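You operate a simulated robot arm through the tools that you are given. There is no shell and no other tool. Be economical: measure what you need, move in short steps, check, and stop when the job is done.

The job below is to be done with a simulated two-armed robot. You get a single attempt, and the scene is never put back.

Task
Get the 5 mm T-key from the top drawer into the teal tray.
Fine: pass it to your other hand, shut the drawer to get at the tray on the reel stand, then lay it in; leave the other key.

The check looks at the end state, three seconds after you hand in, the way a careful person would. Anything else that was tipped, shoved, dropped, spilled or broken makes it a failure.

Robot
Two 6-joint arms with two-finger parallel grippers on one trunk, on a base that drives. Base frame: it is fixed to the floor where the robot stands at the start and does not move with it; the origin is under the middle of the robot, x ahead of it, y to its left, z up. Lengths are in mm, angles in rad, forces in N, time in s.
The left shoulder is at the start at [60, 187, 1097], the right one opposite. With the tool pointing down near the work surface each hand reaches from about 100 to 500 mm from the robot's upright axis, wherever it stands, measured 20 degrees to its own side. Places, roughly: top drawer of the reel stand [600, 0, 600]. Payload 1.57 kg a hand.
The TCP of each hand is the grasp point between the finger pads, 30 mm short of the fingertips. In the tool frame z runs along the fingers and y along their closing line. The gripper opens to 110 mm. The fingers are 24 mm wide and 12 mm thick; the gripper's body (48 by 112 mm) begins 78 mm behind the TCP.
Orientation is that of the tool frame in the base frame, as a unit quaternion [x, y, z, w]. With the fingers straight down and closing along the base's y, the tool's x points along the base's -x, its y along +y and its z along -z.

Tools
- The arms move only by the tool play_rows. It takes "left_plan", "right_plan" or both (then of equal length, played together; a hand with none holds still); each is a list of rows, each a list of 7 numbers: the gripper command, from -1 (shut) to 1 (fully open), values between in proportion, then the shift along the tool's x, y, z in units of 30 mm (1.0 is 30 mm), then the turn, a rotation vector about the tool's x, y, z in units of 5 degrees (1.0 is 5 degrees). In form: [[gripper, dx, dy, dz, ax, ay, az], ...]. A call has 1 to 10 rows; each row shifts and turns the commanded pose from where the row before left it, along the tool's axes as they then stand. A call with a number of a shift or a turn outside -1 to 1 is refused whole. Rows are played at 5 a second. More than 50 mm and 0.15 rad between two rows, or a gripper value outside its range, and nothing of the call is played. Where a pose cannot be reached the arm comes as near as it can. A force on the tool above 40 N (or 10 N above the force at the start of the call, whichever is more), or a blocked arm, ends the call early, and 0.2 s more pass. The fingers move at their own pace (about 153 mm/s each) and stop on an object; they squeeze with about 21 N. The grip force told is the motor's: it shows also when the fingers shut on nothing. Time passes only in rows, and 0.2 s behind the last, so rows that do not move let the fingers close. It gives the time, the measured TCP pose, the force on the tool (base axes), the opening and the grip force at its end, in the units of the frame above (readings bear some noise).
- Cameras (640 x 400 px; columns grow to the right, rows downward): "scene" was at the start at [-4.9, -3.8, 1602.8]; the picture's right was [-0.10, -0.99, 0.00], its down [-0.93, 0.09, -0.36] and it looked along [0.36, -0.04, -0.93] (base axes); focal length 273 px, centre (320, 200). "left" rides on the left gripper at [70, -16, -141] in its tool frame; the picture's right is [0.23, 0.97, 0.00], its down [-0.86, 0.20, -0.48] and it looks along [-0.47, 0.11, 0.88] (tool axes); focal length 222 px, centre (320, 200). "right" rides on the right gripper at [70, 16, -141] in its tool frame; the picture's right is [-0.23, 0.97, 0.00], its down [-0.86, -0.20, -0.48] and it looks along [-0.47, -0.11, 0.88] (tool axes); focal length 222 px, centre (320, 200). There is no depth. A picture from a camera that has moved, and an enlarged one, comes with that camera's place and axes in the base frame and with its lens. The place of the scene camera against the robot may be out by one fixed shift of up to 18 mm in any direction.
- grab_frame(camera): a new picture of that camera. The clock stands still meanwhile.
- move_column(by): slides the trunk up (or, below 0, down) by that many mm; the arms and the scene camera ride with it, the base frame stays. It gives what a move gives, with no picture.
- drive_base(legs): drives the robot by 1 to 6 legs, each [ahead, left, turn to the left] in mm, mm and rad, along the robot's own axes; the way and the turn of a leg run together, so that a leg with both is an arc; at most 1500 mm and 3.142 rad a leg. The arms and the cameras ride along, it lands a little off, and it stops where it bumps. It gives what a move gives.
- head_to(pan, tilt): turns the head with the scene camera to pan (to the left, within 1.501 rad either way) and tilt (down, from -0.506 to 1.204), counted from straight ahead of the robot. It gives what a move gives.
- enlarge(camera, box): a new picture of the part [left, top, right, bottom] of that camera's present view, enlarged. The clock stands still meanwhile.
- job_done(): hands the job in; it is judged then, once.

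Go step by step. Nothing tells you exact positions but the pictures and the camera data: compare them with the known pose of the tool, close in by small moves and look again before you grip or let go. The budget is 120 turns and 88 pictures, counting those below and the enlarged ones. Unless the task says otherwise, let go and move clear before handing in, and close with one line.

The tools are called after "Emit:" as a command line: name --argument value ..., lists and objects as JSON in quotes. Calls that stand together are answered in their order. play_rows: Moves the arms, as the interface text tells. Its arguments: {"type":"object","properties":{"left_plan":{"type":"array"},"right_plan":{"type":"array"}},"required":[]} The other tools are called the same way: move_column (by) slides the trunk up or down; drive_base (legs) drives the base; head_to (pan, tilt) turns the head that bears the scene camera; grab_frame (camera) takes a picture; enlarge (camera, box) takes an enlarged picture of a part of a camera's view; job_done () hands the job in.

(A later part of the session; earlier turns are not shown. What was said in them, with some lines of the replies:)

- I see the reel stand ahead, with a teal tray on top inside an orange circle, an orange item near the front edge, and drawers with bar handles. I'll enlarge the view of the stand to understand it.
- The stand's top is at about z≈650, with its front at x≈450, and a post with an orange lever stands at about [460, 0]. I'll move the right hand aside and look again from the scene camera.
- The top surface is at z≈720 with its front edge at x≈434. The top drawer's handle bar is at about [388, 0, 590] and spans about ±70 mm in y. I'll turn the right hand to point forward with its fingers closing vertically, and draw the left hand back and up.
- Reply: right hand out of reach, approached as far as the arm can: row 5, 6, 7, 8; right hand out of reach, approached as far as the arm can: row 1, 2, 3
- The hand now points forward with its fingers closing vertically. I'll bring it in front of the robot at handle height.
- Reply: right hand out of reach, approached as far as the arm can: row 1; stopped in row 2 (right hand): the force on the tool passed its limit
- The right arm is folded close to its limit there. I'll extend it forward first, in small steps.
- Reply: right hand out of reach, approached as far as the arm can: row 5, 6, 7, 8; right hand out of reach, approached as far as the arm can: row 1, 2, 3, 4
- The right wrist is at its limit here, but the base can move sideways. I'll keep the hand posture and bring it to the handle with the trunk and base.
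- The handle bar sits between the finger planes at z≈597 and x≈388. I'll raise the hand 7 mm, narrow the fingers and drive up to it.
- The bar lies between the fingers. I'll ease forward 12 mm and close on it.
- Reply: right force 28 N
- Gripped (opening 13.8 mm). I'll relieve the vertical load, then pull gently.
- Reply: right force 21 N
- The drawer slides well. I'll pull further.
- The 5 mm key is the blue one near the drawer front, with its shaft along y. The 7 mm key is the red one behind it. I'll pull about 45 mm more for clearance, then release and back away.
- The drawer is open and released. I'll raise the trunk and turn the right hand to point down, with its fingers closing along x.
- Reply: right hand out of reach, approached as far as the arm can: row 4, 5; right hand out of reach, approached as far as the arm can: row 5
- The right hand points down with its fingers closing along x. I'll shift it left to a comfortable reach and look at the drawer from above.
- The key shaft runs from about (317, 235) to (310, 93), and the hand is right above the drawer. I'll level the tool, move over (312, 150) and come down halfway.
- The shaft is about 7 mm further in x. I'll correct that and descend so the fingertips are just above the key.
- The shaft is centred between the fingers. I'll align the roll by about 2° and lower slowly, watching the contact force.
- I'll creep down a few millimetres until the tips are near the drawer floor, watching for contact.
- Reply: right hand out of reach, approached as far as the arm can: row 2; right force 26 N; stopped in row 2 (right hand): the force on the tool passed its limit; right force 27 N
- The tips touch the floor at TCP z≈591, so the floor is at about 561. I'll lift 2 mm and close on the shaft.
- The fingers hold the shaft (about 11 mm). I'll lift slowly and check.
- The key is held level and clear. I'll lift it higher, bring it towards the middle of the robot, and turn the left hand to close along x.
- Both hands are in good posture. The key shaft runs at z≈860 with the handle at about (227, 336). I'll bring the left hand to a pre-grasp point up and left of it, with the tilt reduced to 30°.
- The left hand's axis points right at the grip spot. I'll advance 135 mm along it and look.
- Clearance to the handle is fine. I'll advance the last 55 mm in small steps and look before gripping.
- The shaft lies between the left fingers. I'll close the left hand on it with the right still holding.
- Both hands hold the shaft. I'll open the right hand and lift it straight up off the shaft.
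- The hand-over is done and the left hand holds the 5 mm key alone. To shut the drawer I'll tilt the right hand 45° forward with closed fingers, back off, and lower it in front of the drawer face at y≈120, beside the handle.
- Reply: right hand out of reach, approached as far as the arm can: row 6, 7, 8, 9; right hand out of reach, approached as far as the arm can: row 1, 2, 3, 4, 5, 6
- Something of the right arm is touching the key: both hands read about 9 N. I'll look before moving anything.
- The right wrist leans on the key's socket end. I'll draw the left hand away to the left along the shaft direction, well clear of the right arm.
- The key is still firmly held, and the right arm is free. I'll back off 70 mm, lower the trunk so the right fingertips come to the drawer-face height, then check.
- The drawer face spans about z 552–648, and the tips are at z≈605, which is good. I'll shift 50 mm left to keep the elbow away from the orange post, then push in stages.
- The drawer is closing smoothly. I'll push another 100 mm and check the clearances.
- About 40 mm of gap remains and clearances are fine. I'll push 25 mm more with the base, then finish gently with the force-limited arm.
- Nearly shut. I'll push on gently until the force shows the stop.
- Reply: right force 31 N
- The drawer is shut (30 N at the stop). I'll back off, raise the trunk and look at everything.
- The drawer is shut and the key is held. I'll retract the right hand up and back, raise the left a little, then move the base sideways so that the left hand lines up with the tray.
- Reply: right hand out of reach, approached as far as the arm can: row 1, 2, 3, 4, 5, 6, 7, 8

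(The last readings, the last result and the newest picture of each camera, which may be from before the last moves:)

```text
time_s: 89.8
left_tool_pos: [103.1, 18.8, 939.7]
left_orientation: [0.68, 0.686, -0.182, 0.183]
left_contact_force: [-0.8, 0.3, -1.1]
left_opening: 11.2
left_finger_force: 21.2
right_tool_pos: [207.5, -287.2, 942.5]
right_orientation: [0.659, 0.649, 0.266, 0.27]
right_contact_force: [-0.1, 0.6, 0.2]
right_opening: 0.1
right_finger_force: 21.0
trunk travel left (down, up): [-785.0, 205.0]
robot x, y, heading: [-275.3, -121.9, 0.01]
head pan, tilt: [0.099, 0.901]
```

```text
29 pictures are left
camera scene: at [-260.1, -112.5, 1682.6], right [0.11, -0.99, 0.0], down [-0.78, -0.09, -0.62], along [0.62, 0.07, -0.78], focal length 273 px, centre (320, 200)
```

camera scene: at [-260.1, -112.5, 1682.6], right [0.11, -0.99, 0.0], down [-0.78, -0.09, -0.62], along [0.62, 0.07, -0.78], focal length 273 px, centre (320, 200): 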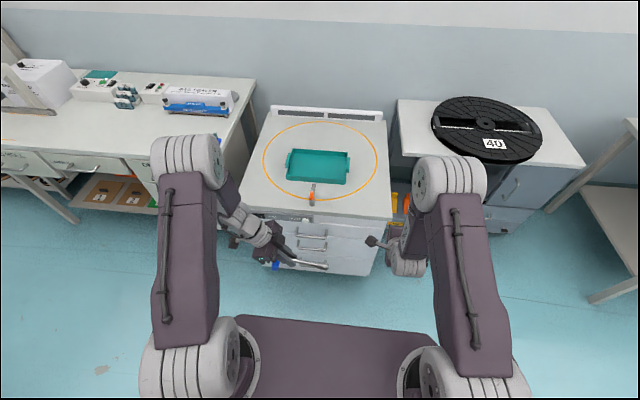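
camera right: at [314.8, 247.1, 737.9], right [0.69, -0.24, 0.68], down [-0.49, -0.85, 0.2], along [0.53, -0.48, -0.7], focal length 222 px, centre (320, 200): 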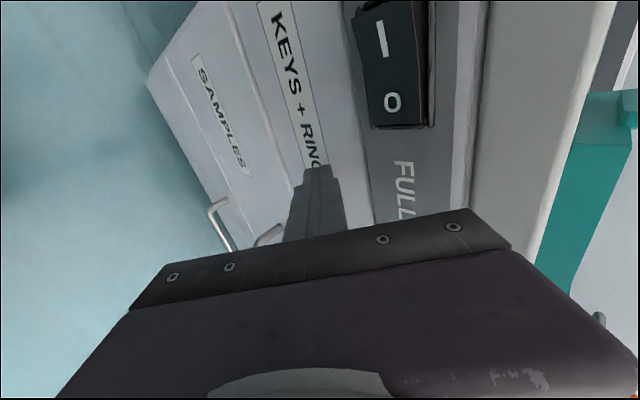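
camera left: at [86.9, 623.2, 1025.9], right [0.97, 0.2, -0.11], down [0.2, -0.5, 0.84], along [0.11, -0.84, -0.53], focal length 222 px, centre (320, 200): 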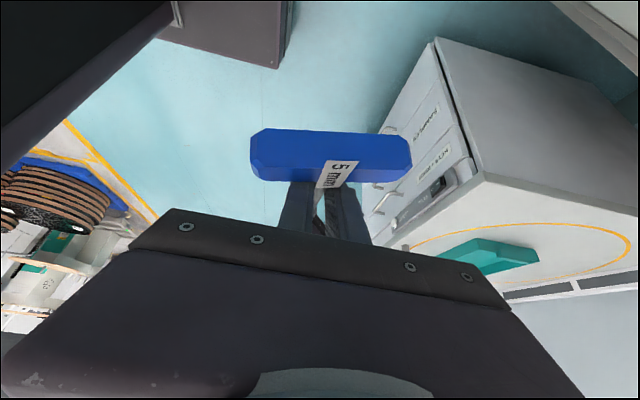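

Everything stands well clear at hand height. I'll drive forward most of the way and look with the left camera to locate the tray.

Emit:
drive_base --legs '[[380, 25, -0.01]]'

Emit:
grab_frame --camera "left"

Emit:
grab_frame --camera "scene"

Emit:
grab_frame --camera "right"

```text
time_s: 92.2
left_tool_pos: [486.3, 40.7, 939.0]
left_orientation: [0.684, 0.682, -0.184, 0.182]
left_contact_force: [-0.4, 0.3, -1.4]
left_opening: 11.3
left_finger_force: 21.4
right_tool_pos: [586.1, -267.8, 943.1]
right_orientation: [0.664, 0.645, 0.264, 0.272]
right_contact_force: [-0.2, 0.3, 0.5]
right_opening: 0.1
right_finger_force: 20.8
trunk travel left (down, up): [-785.0, 205.0]
robot x, y, heading: [109.6, -95.8, -0.004]
head pan, tilt: [0.099, 0.901]
```

```text
28 pictures are left
camera left: at [471.6, 171.7, 1026.3], right [0.97, 0.19, -0.11], down [0.2, -0.5, 0.84], along [0.11, -0.84, -0.53], focal length 222 px, centre (320, 200)
```

left: 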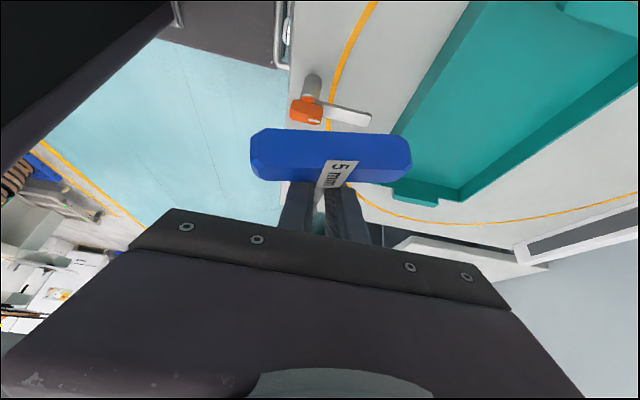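

```text
27 pictures are left
camera scene: at [120.3, -86.6, 1682.7], right [0.1, -1.0, 0.0], down [-0.78, -0.08, -0.62], along [0.62, 0.06, -0.78], focal length 273 px, centre (320, 200)
```

scene: 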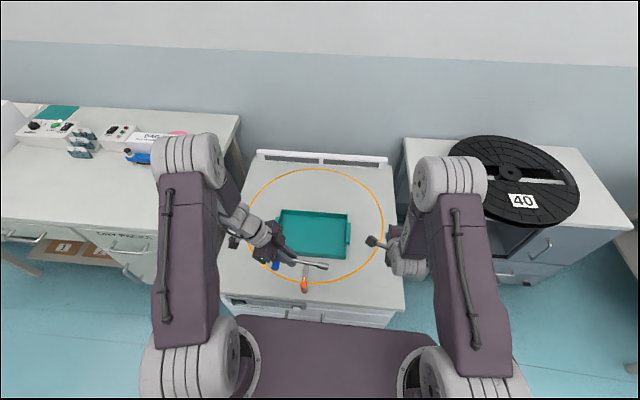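

```text
26 pictures are left
camera right: at [500.2, -193.5, 1055.2], right [0.69, -0.25, 0.68], down [-0.5, -0.84, 0.2], along [0.52, -0.48, -0.7], focal length 222 px, centre (320, 200)
```

right: 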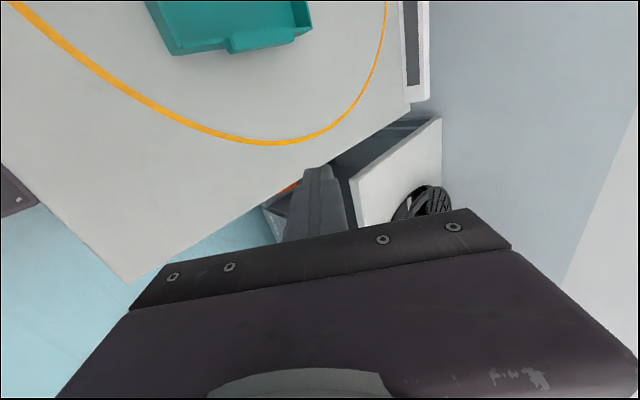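

The tray spans about x 606–810 and y ±134. Let me check how the key sits in the left hand.

Emit:
enlarge --camera "scene" --box '[220, 190, 380, 310]'

```text
3.33 times, centred on (300, 250) of scene
camera zoom: at [120.3, -86.6, 1682.7], right [0.1, -1.0, 0.0], down [-0.78, -0.08, -0.62], along [0.62, 0.06, -0.78], focal length 909 px, centre (387, 33)
```

zoom: 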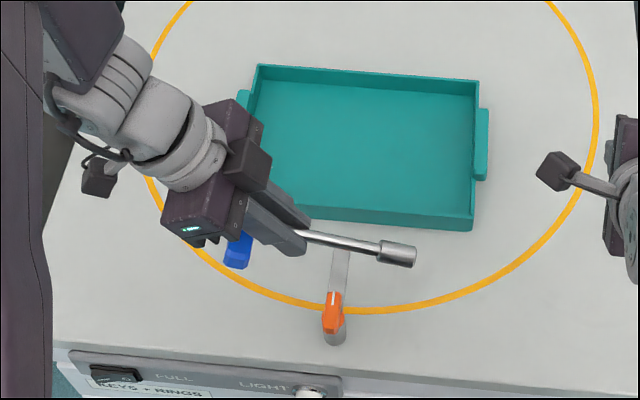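

The key hangs almost level with the socket end slightly low. I'll tilt the hand 10° to level it, drive in 60 mm, and extend over the tray at height.

Emit:
drive_base --legs '[[60, 0, 0]]'

Emit:
play_rows --left_plan '[[-1, 0, 0.5, 0, 0, -0.5, 0], [-1, 0, 0.6, 0, 0, -0.5, 0], [-1, 0, 0.6, 0, 0, -0.5, 0], [-1, 0, 0.6, 0, 0, -0.5, 0], [-1, 0, 0.6, 0, 0, 0, 0], [-1, 0, 0.6, 0, 0, 0, 0], [-1, 0, 0.6, 0, 0, 0, 0], [-1, 0, 0.4, 0, 0, 0, 0], [-1, 0, 0, 0, 0, 0, 0]]'

Emit:
grab_frame --camera "scene"

Emit:
grab_frame --camera "left"

```text
time_s: 93.2
left_tool_pos: [543.3, 41.6, 941.3]
left_orientation: [0.684, 0.682, -0.182, 0.184]
left_contact_force: [0.7, -0.4, -1.2]
left_opening: 11.1
left_finger_force: 21.1
right_tool_pos: [642.6, -266.2, 943.9]
right_orientation: [0.664, 0.645, 0.264, 0.272]
right_contact_force: [-0.6, -0.5, 0.4]
right_opening: 0.3
right_finger_force: 21.1
trunk travel left (down, up): [-785.0, 205.0]
robot x, y, heading: [161.9, -95.2, -0.004]
head pan, tilt: [0.099, 0.901]
```

```text
time_s: 95.2
left_tool_pos: [681.1, 40.0, 938.7]
left_orientation: [0.665, 0.664, -0.243, 0.241]
left_contact_force: [-0.8, -0.8, -1.9]
left_opening: 11.1
left_finger_force: 20.6
right_tool_pos: [645.9, -267.5, 943.2]
right_orientation: [0.664, 0.645, 0.264, 0.27]
right_contact_force: [0.1, 0.3, -0.3]
right_opening: 0.3
right_finger_force: 21.0
trunk travel left (down, up): [-785.0, 205.0]
robot x, y, heading: [162.0, -93.7, -0.001]
head pan, tilt: [0.099, 0.901]
```

```text
24 pictures are left
camera scene: at [180.2, -86.7, 1682.6], right [0.1, -1.0, 0.0], down [-0.78, -0.08, -0.62], along [0.62, 0.06, -0.78], focal length 273 px, centre (320, 200)
```

scene: 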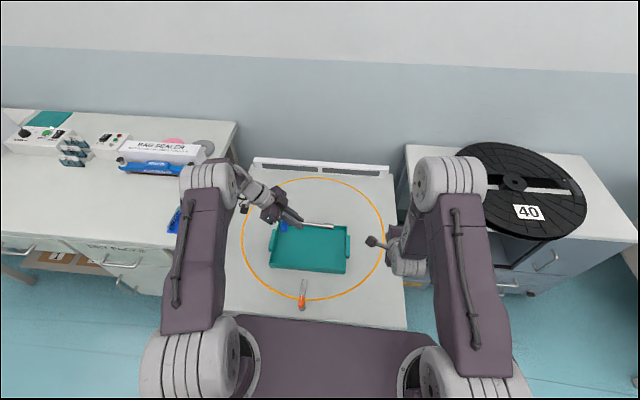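

```text
23 pictures are left
camera left: at [666.2, 184.1, 1002.2], right [0.97, 0.17, -0.15], down [0.2, -0.35, 0.92], along [0.11, -0.92, -0.37], focal length 222 px, centre (320, 200)
```

left: 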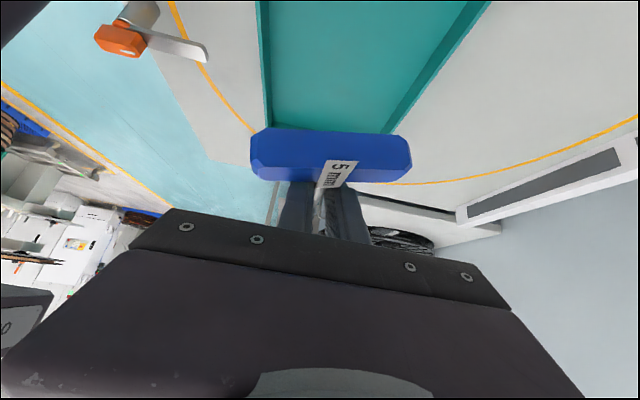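

The hand is over the tray. I'll lower straight down to about z 800 and look.

Emit:
play_rows --left_plan '[[-1, 0.5, 0.1, 0.6, 0, 0, 0], [-1, 0.6, 0.1, 0.71, 0, 0, 0], [-1, 0.6, 0.1, 0.71, 0, 0, 0], [-1, 0.6, 0, 0.71, 0, 0, 0], [-1, 0.6, 0, 0.71, 0, 0, 0], [-1, 0, 0, 0, 0, 0, 0]]'

Emit:
enlarge --camera "scene" --box '[230, 180, 390, 290]'

Emit:
grab_frame --camera "left"

```text
time_s: 96.6
left_tool_pos: [683.4, 40.6, 803.6]
left_orientation: [0.665, 0.664, -0.242, 0.242]
left_contact_force: [0.5, 0.4, -1.2]
left_opening: 11.4
left_finger_force: 21.1
left hand out of reach, approached as far as the arm can: row 5
right_tool_pos: [645.1, -266.5, 942.2]
right_orientation: [0.663, 0.646, 0.264, 0.271]
right_contact_force: [-0.6, -0.1, -0.2]
right_opening: 0.2
right_finger_force: 20.9
trunk travel left (down, up): [-785.0, 205.0]
robot x, y, heading: [163.8, -96.9, -0.004]
head pan, tilt: [0.099, 0.901]
```

```text
3.64 times, centred on (310, 235) of scene
camera zoom: at [180.2, -87.0, 1682.6], right [0.1, -1.0, 0.0], down [-0.78, -0.08, -0.62], along [0.62, 0.06, -0.78], focal length 992 px, centre (356, 73)
```

zoom: 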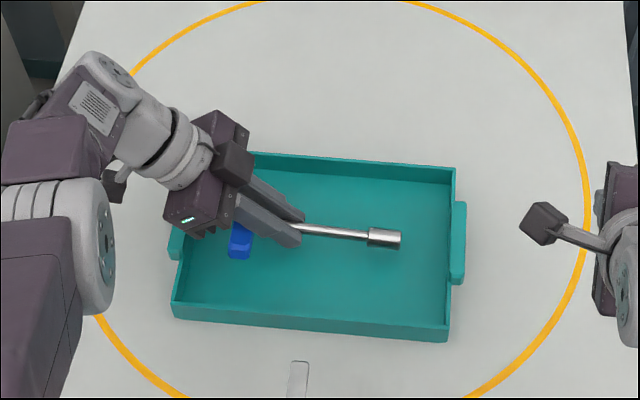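

```text
21 pictures are left
camera left: at [668.7, 183.9, 866.8], right [0.97, 0.17, -0.15], down [0.2, -0.35, 0.92], along [0.11, -0.92, -0.37], focal length 222 px, centre (320, 200)
```

left: 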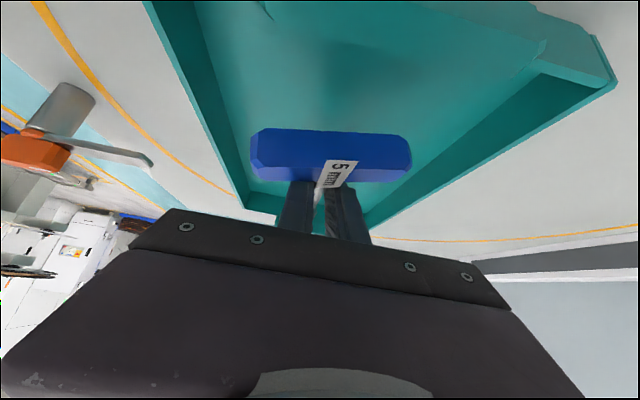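

Well placed over the tray, at the arm's reach limit going down, so I'll use the trunk for the rest: 33 mm first.

Emit:
move_column --by -33

Emit:
grab_frame --camera "left"

Emit:
enlarge --camera "scene" --box '[240, 180, 370, 280]'

```text
time_s: 97.4
left_tool_pos: [683.5, 39.2, 774.8]
left_orientation: [0.664, 0.663, -0.242, 0.245]
left_contact_force: [-4.1, 2.8, 35.7]
left_opening: 11.0
left_finger_force: 20.9
right_tool_pos: [642.5, -267.3, 910.6]
right_orientation: [0.663, 0.645, 0.264, 0.272]
right_contact_force: [0.1, 0.6, -0.3]
right_opening: 0.0
right_finger_force: 20.7
trunk travel left (down, up): [-752.0, 238.0]
robot x, y, heading: [163.9, -98.0, 0.001]
head pan, tilt: [0.099, 0.901]
```

```text
20 pictures are left
camera left: at [668.3, 183.9, 838.0], right [0.97, 0.17, -0.14], down [0.2, -0.34, 0.92], along [0.11, -0.92, -0.37], focal length 222 px, centre (320, 200)
```

left: 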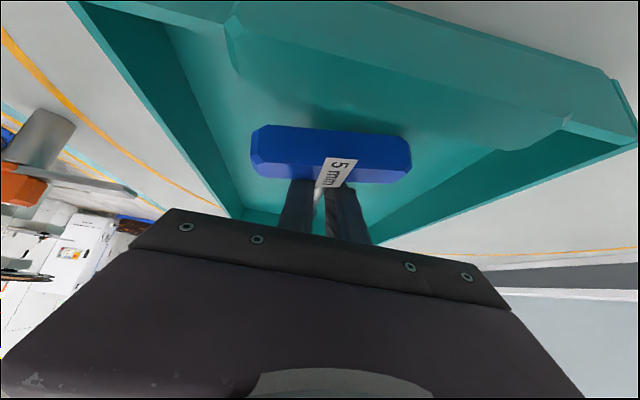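

```text
4.00 times, centred on (305, 230) of scene
camera zoom: at [176.1, -87.5, 1650.2], right [0.1, -1.0, 0.0], down [-0.78, -0.08, -0.62], along [0.62, 0.06, -0.78], focal length 1091 px, centre (380, 80)
```

zoom: 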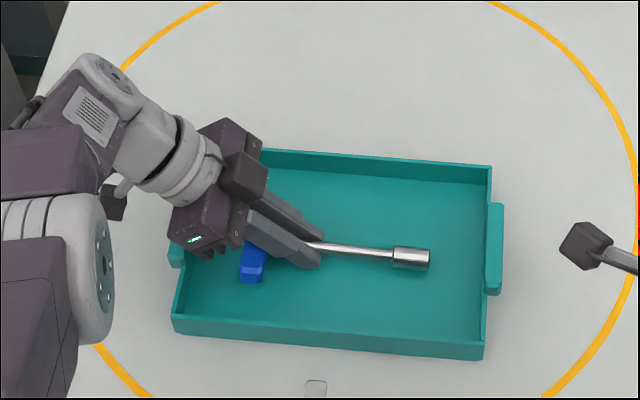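

Contact with the tray floor (36 N). I'll ease up 4 mm, then check the force.

Emit:
move_column --by 4

Emit:
play_rows --left_plan '[[-1, 0, 0, 0, 0, 0, 0]]'

```text
time_s: 97.9
left_tool_pos: [683.9, 38.7, 776.2]
left_orientation: [0.666, 0.664, -0.241, 0.241]
left_contact_force: [6.2, -0.8, 14.2]
left_opening: 11.3
left_finger_force: 20.5
right_tool_pos: [645.2, -267.3, 914.5]
right_orientation: [0.664, 0.645, 0.263, 0.271]
right_contact_force: [-0.6, 0.6, 0.6]
right_opening: 0.0
right_finger_force: 20.7
trunk travel left (down, up): [-756.0, 234.0]
robot x, y, heading: [164.5, -94.4, -0.001]
head pan, tilt: [0.099, 0.901]
```

```text
time_s: 98.3
left_tool_pos: [684.3, 39.9, 774.1]
left_orientation: [0.665, 0.664, -0.242, 0.242]
left_contact_force: [6.4, 0.2, 13.1]
left_opening: 11.3
left_finger_force: 21.3
right_tool_pos: [645.8, -268.2, 913.9]
right_orientation: [0.664, 0.645, 0.264, 0.272]
right_contact_force: [-0.6, -0.4, 1.1]
right_opening: 0.1
right_finger_force: 21.3
trunk travel left (down, up): [-756.0, 234.0]
robot x, y, heading: [165.2, -99.1, -0.005]
head pan, tilt: [0.099, 0.901]
```

Emit:
move_column --by 2

Emit:
play_rows --left_plan '[[-0.7, 0, 0, 0, 0, 0, 0], [-0.5, 0, 0, 0, 0, 0, 0], [-0.4, 0, 0, 0, 0, 0, 0], [-0.4, 0, 0, 0, 0, 0, 0]]'

Emit:
enlarge --camera "scene" --box '[240, 180, 370, 280]'

Emit:
grab_frame --camera "left"

```text
time_s: 98.8
left_tool_pos: [682.8, 39.4, 776.5]
left_orientation: [0.665, 0.664, -0.243, 0.239]
left_contact_force: [0.4, 0.6, -0.8]
left_opening: 11.4
left_finger_force: 20.9
right_tool_pos: [644.4, -268.0, 915.7]
right_orientation: [0.664, 0.645, 0.264, 0.271]
right_contact_force: [0.6, -0.3, 0.6]
right_opening: 0.0
right_finger_force: 20.9
trunk travel left (down, up): [-758.0, 232.0]
robot x, y, heading: [162.2, -95.9, -0.007]
head pan, tilt: [0.099, 0.901]
```

```text
time_s: 99.8
left_tool_pos: [684.5, 41.4, 776.3]
left_orientation: [0.665, 0.664, -0.242, 0.241]
left_contact_force: [-0.4, 0.2, 0.5]
left_opening: 33.0
left_finger_force: 0.0
right_tool_pos: [644.4, -266.8, 915.5]
right_orientation: [0.664, 0.646, 0.263, 0.271]
right_contact_force: [-0.2, -0.8, -0.4]
right_opening: 0.1
right_finger_force: 21.0
trunk travel left (down, up): [-758.0, 232.0]
robot x, y, heading: [167.9, -93.2, -0.001]
head pan, tilt: [0.099, 0.901]
```

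```text
4.00 times, centred on (305, 230) of scene
camera zoom: at [180.1, -86.7, 1655.6], right [0.1, -1.0, 0.0], down [-0.78, -0.08, -0.62], along [0.62, 0.06, -0.78], focal length 1091 px, centre (380, 80)
```

zoom: 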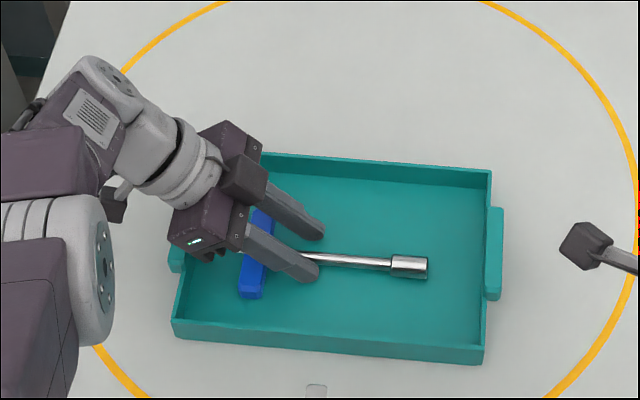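

```text
17 pictures are left
camera left: at [669.0, 184.0, 840.1], right [0.97, 0.17, -0.15], down [0.2, -0.35, 0.92], along [0.11, -0.92, -0.37], focal length 222 px, centre (320, 200)
```

left: 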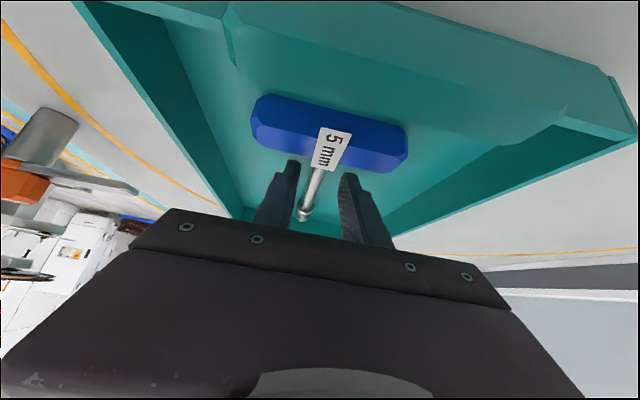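

The key lies flat in the tray. I'll withdraw the left hand along its own axis.

Emit:
play_rows --left_plan '[[-0.4, 0, 0, -0.4, 0, 0, 0], [-0.4, -0.2, 0, -0.7, 0, 0, 0], [-0.4, -0.5, 0, -0.8, 0, 0, 0], [-0.4, -0.5, 0, -0.8, 0, 0, 0], [-0.4, -0.5, 0, -0.8, 0, 0, 0], [-0.4, -0.5, 0, -0.8, 0, 0, 0], [-0.4, 0, 0, 0, 0, 0, 0]]'

Emit:
move_column --by 120

Emit:
drive_base --legs '[[-400, 0, 0]]'

Emit:
grab_frame --camera "scene"

Emit:
enlarge --camera "scene" --box '[220, 90, 420, 280]'

```text
time_s: 101.4
left_tool_pos: [685.6, 72.7, 917.5]
left_orientation: [0.665, 0.664, -0.243, 0.241]
left_contact_force: [0.2, -0.1, -0.5]
left_opening: 33.1
left_finger_force: 0.0
right_tool_pos: [644.7, -266.3, 916.2]
right_orientation: [0.664, 0.645, 0.264, 0.27]
right_contact_force: [0.1, -0.5, -0.9]
right_opening: 0.0
right_finger_force: 21.0
trunk travel left (down, up): [-758.0, 232.0]
robot x, y, heading: [169.6, -93.5, -0.004]
head pan, tilt: [0.099, 0.901]
```

```text
time_s: 102.9
left_tool_pos: [685.6, 71.2, 1037.0]
left_orientation: [0.665, 0.664, -0.243, 0.241]
left_contact_force: [-0.2, -0.2, 0.4]
left_opening: 33.3
left_finger_force: 0.0
right_tool_pos: [644.2, -266.5, 1037.1]
right_orientation: [0.664, 0.646, 0.264, 0.27]
right_contact_force: [1.2, 0.0, 0.0]
right_opening: 0.0
right_finger_force: 21.1
trunk travel left (down, up): [-878.0, 112.0]
robot x, y, heading: [164.6, -98.8, -0.004]
head pan, tilt: [0.099, 0.901]
```

```text
time_s: 105.4
left_tool_pos: [287.9, 72.8, 1035.5]
left_orientation: [0.666, 0.663, -0.244, 0.24]
left_contact_force: [0.4, 0.0, 0.3]
left_opening: 32.7
left_finger_force: 0.1
right_tool_pos: [244.5, -267.1, 1035.2]
right_orientation: [0.665, 0.644, 0.262, 0.272]
right_contact_force: [0.2, 0.0, -0.5]
right_opening: 0.0
right_finger_force: 21.0
trunk travel left (down, up): [-878.0, 112.0]
robot x, y, heading: [-236.7, -94.3, -0.007]
head pan, tilt: [0.099, 0.901]
```

```text
16 pictures are left
camera scene: at [-217.8, -85.2, 1775.6], right [0.09, -1.0, 0.0], down [-0.78, -0.07, -0.62], along [0.62, 0.06, -0.78], focal length 273 px, centre (320, 200)
```

scene: 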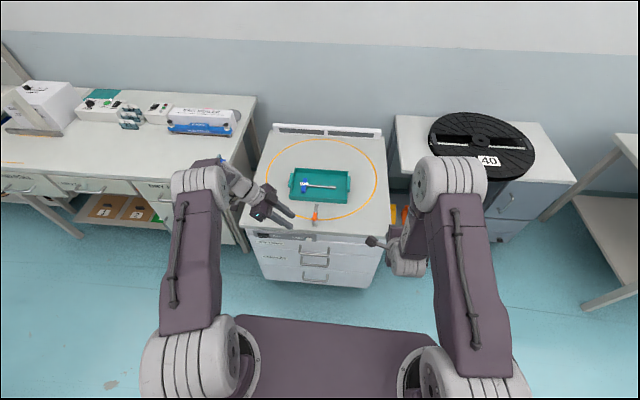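

```text
2.11 times, centred on (320, 185) of scene
camera zoom: at [-217.8, -85.2, 1775.6], right [0.09, -1.0, 0.0], down [-0.78, -0.07, -0.62], along [0.62, 0.06, -0.78], focal length 574 px, centre (320, 232)
```

zoom: 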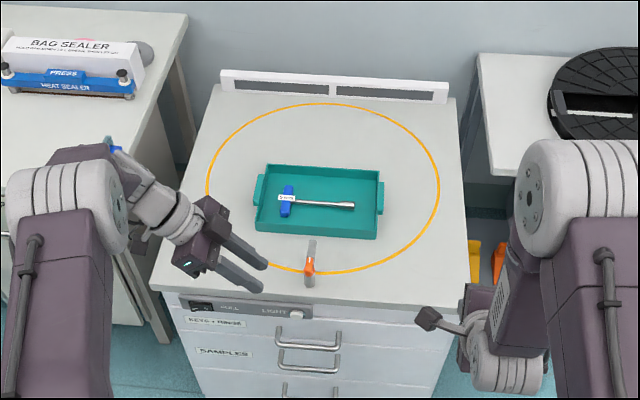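

The 5 mm key is in the tray and both hands are clear. One last check that the drawer is fully shut.

Emit:
enlarge --camera "scene" --box '[240, 200, 400, 300]'

```text
4.00 times, centred on (320, 250) of scene
camera zoom: at [-217.8, -85.2, 1775.6], right [0.09, -1.0, 0.0], down [-0.78, -0.07, -0.62], along [0.62, 0.06, -0.78], focal length 1091 px, centre (320, 0)
```

zoom: 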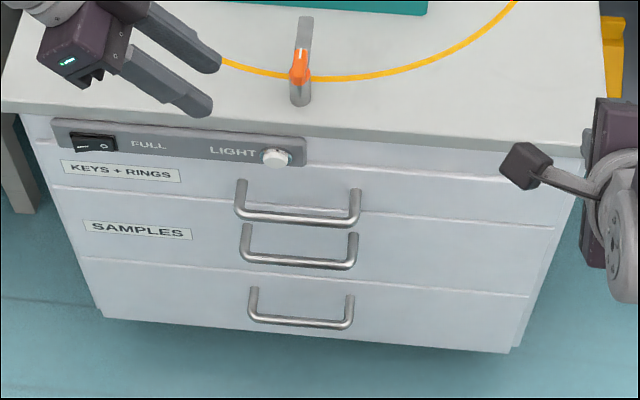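

The drawer is flush, the switch and lever look as they did at the start, and the key is in the tray, so I'm handing in.

Emit:
job_done

```text
The job is handed in.
```

The 5 mm T-key is in the teal tray: the right hand took it from the drawer, passed it to the left, shut the drawer, and the left hand laid it in. The 7 mm key stayed in the drawer. While I was lowering the right arm to shut the drawer, its wrist briefly pressed the key at about 9 N, but the key stayed in the left hand.
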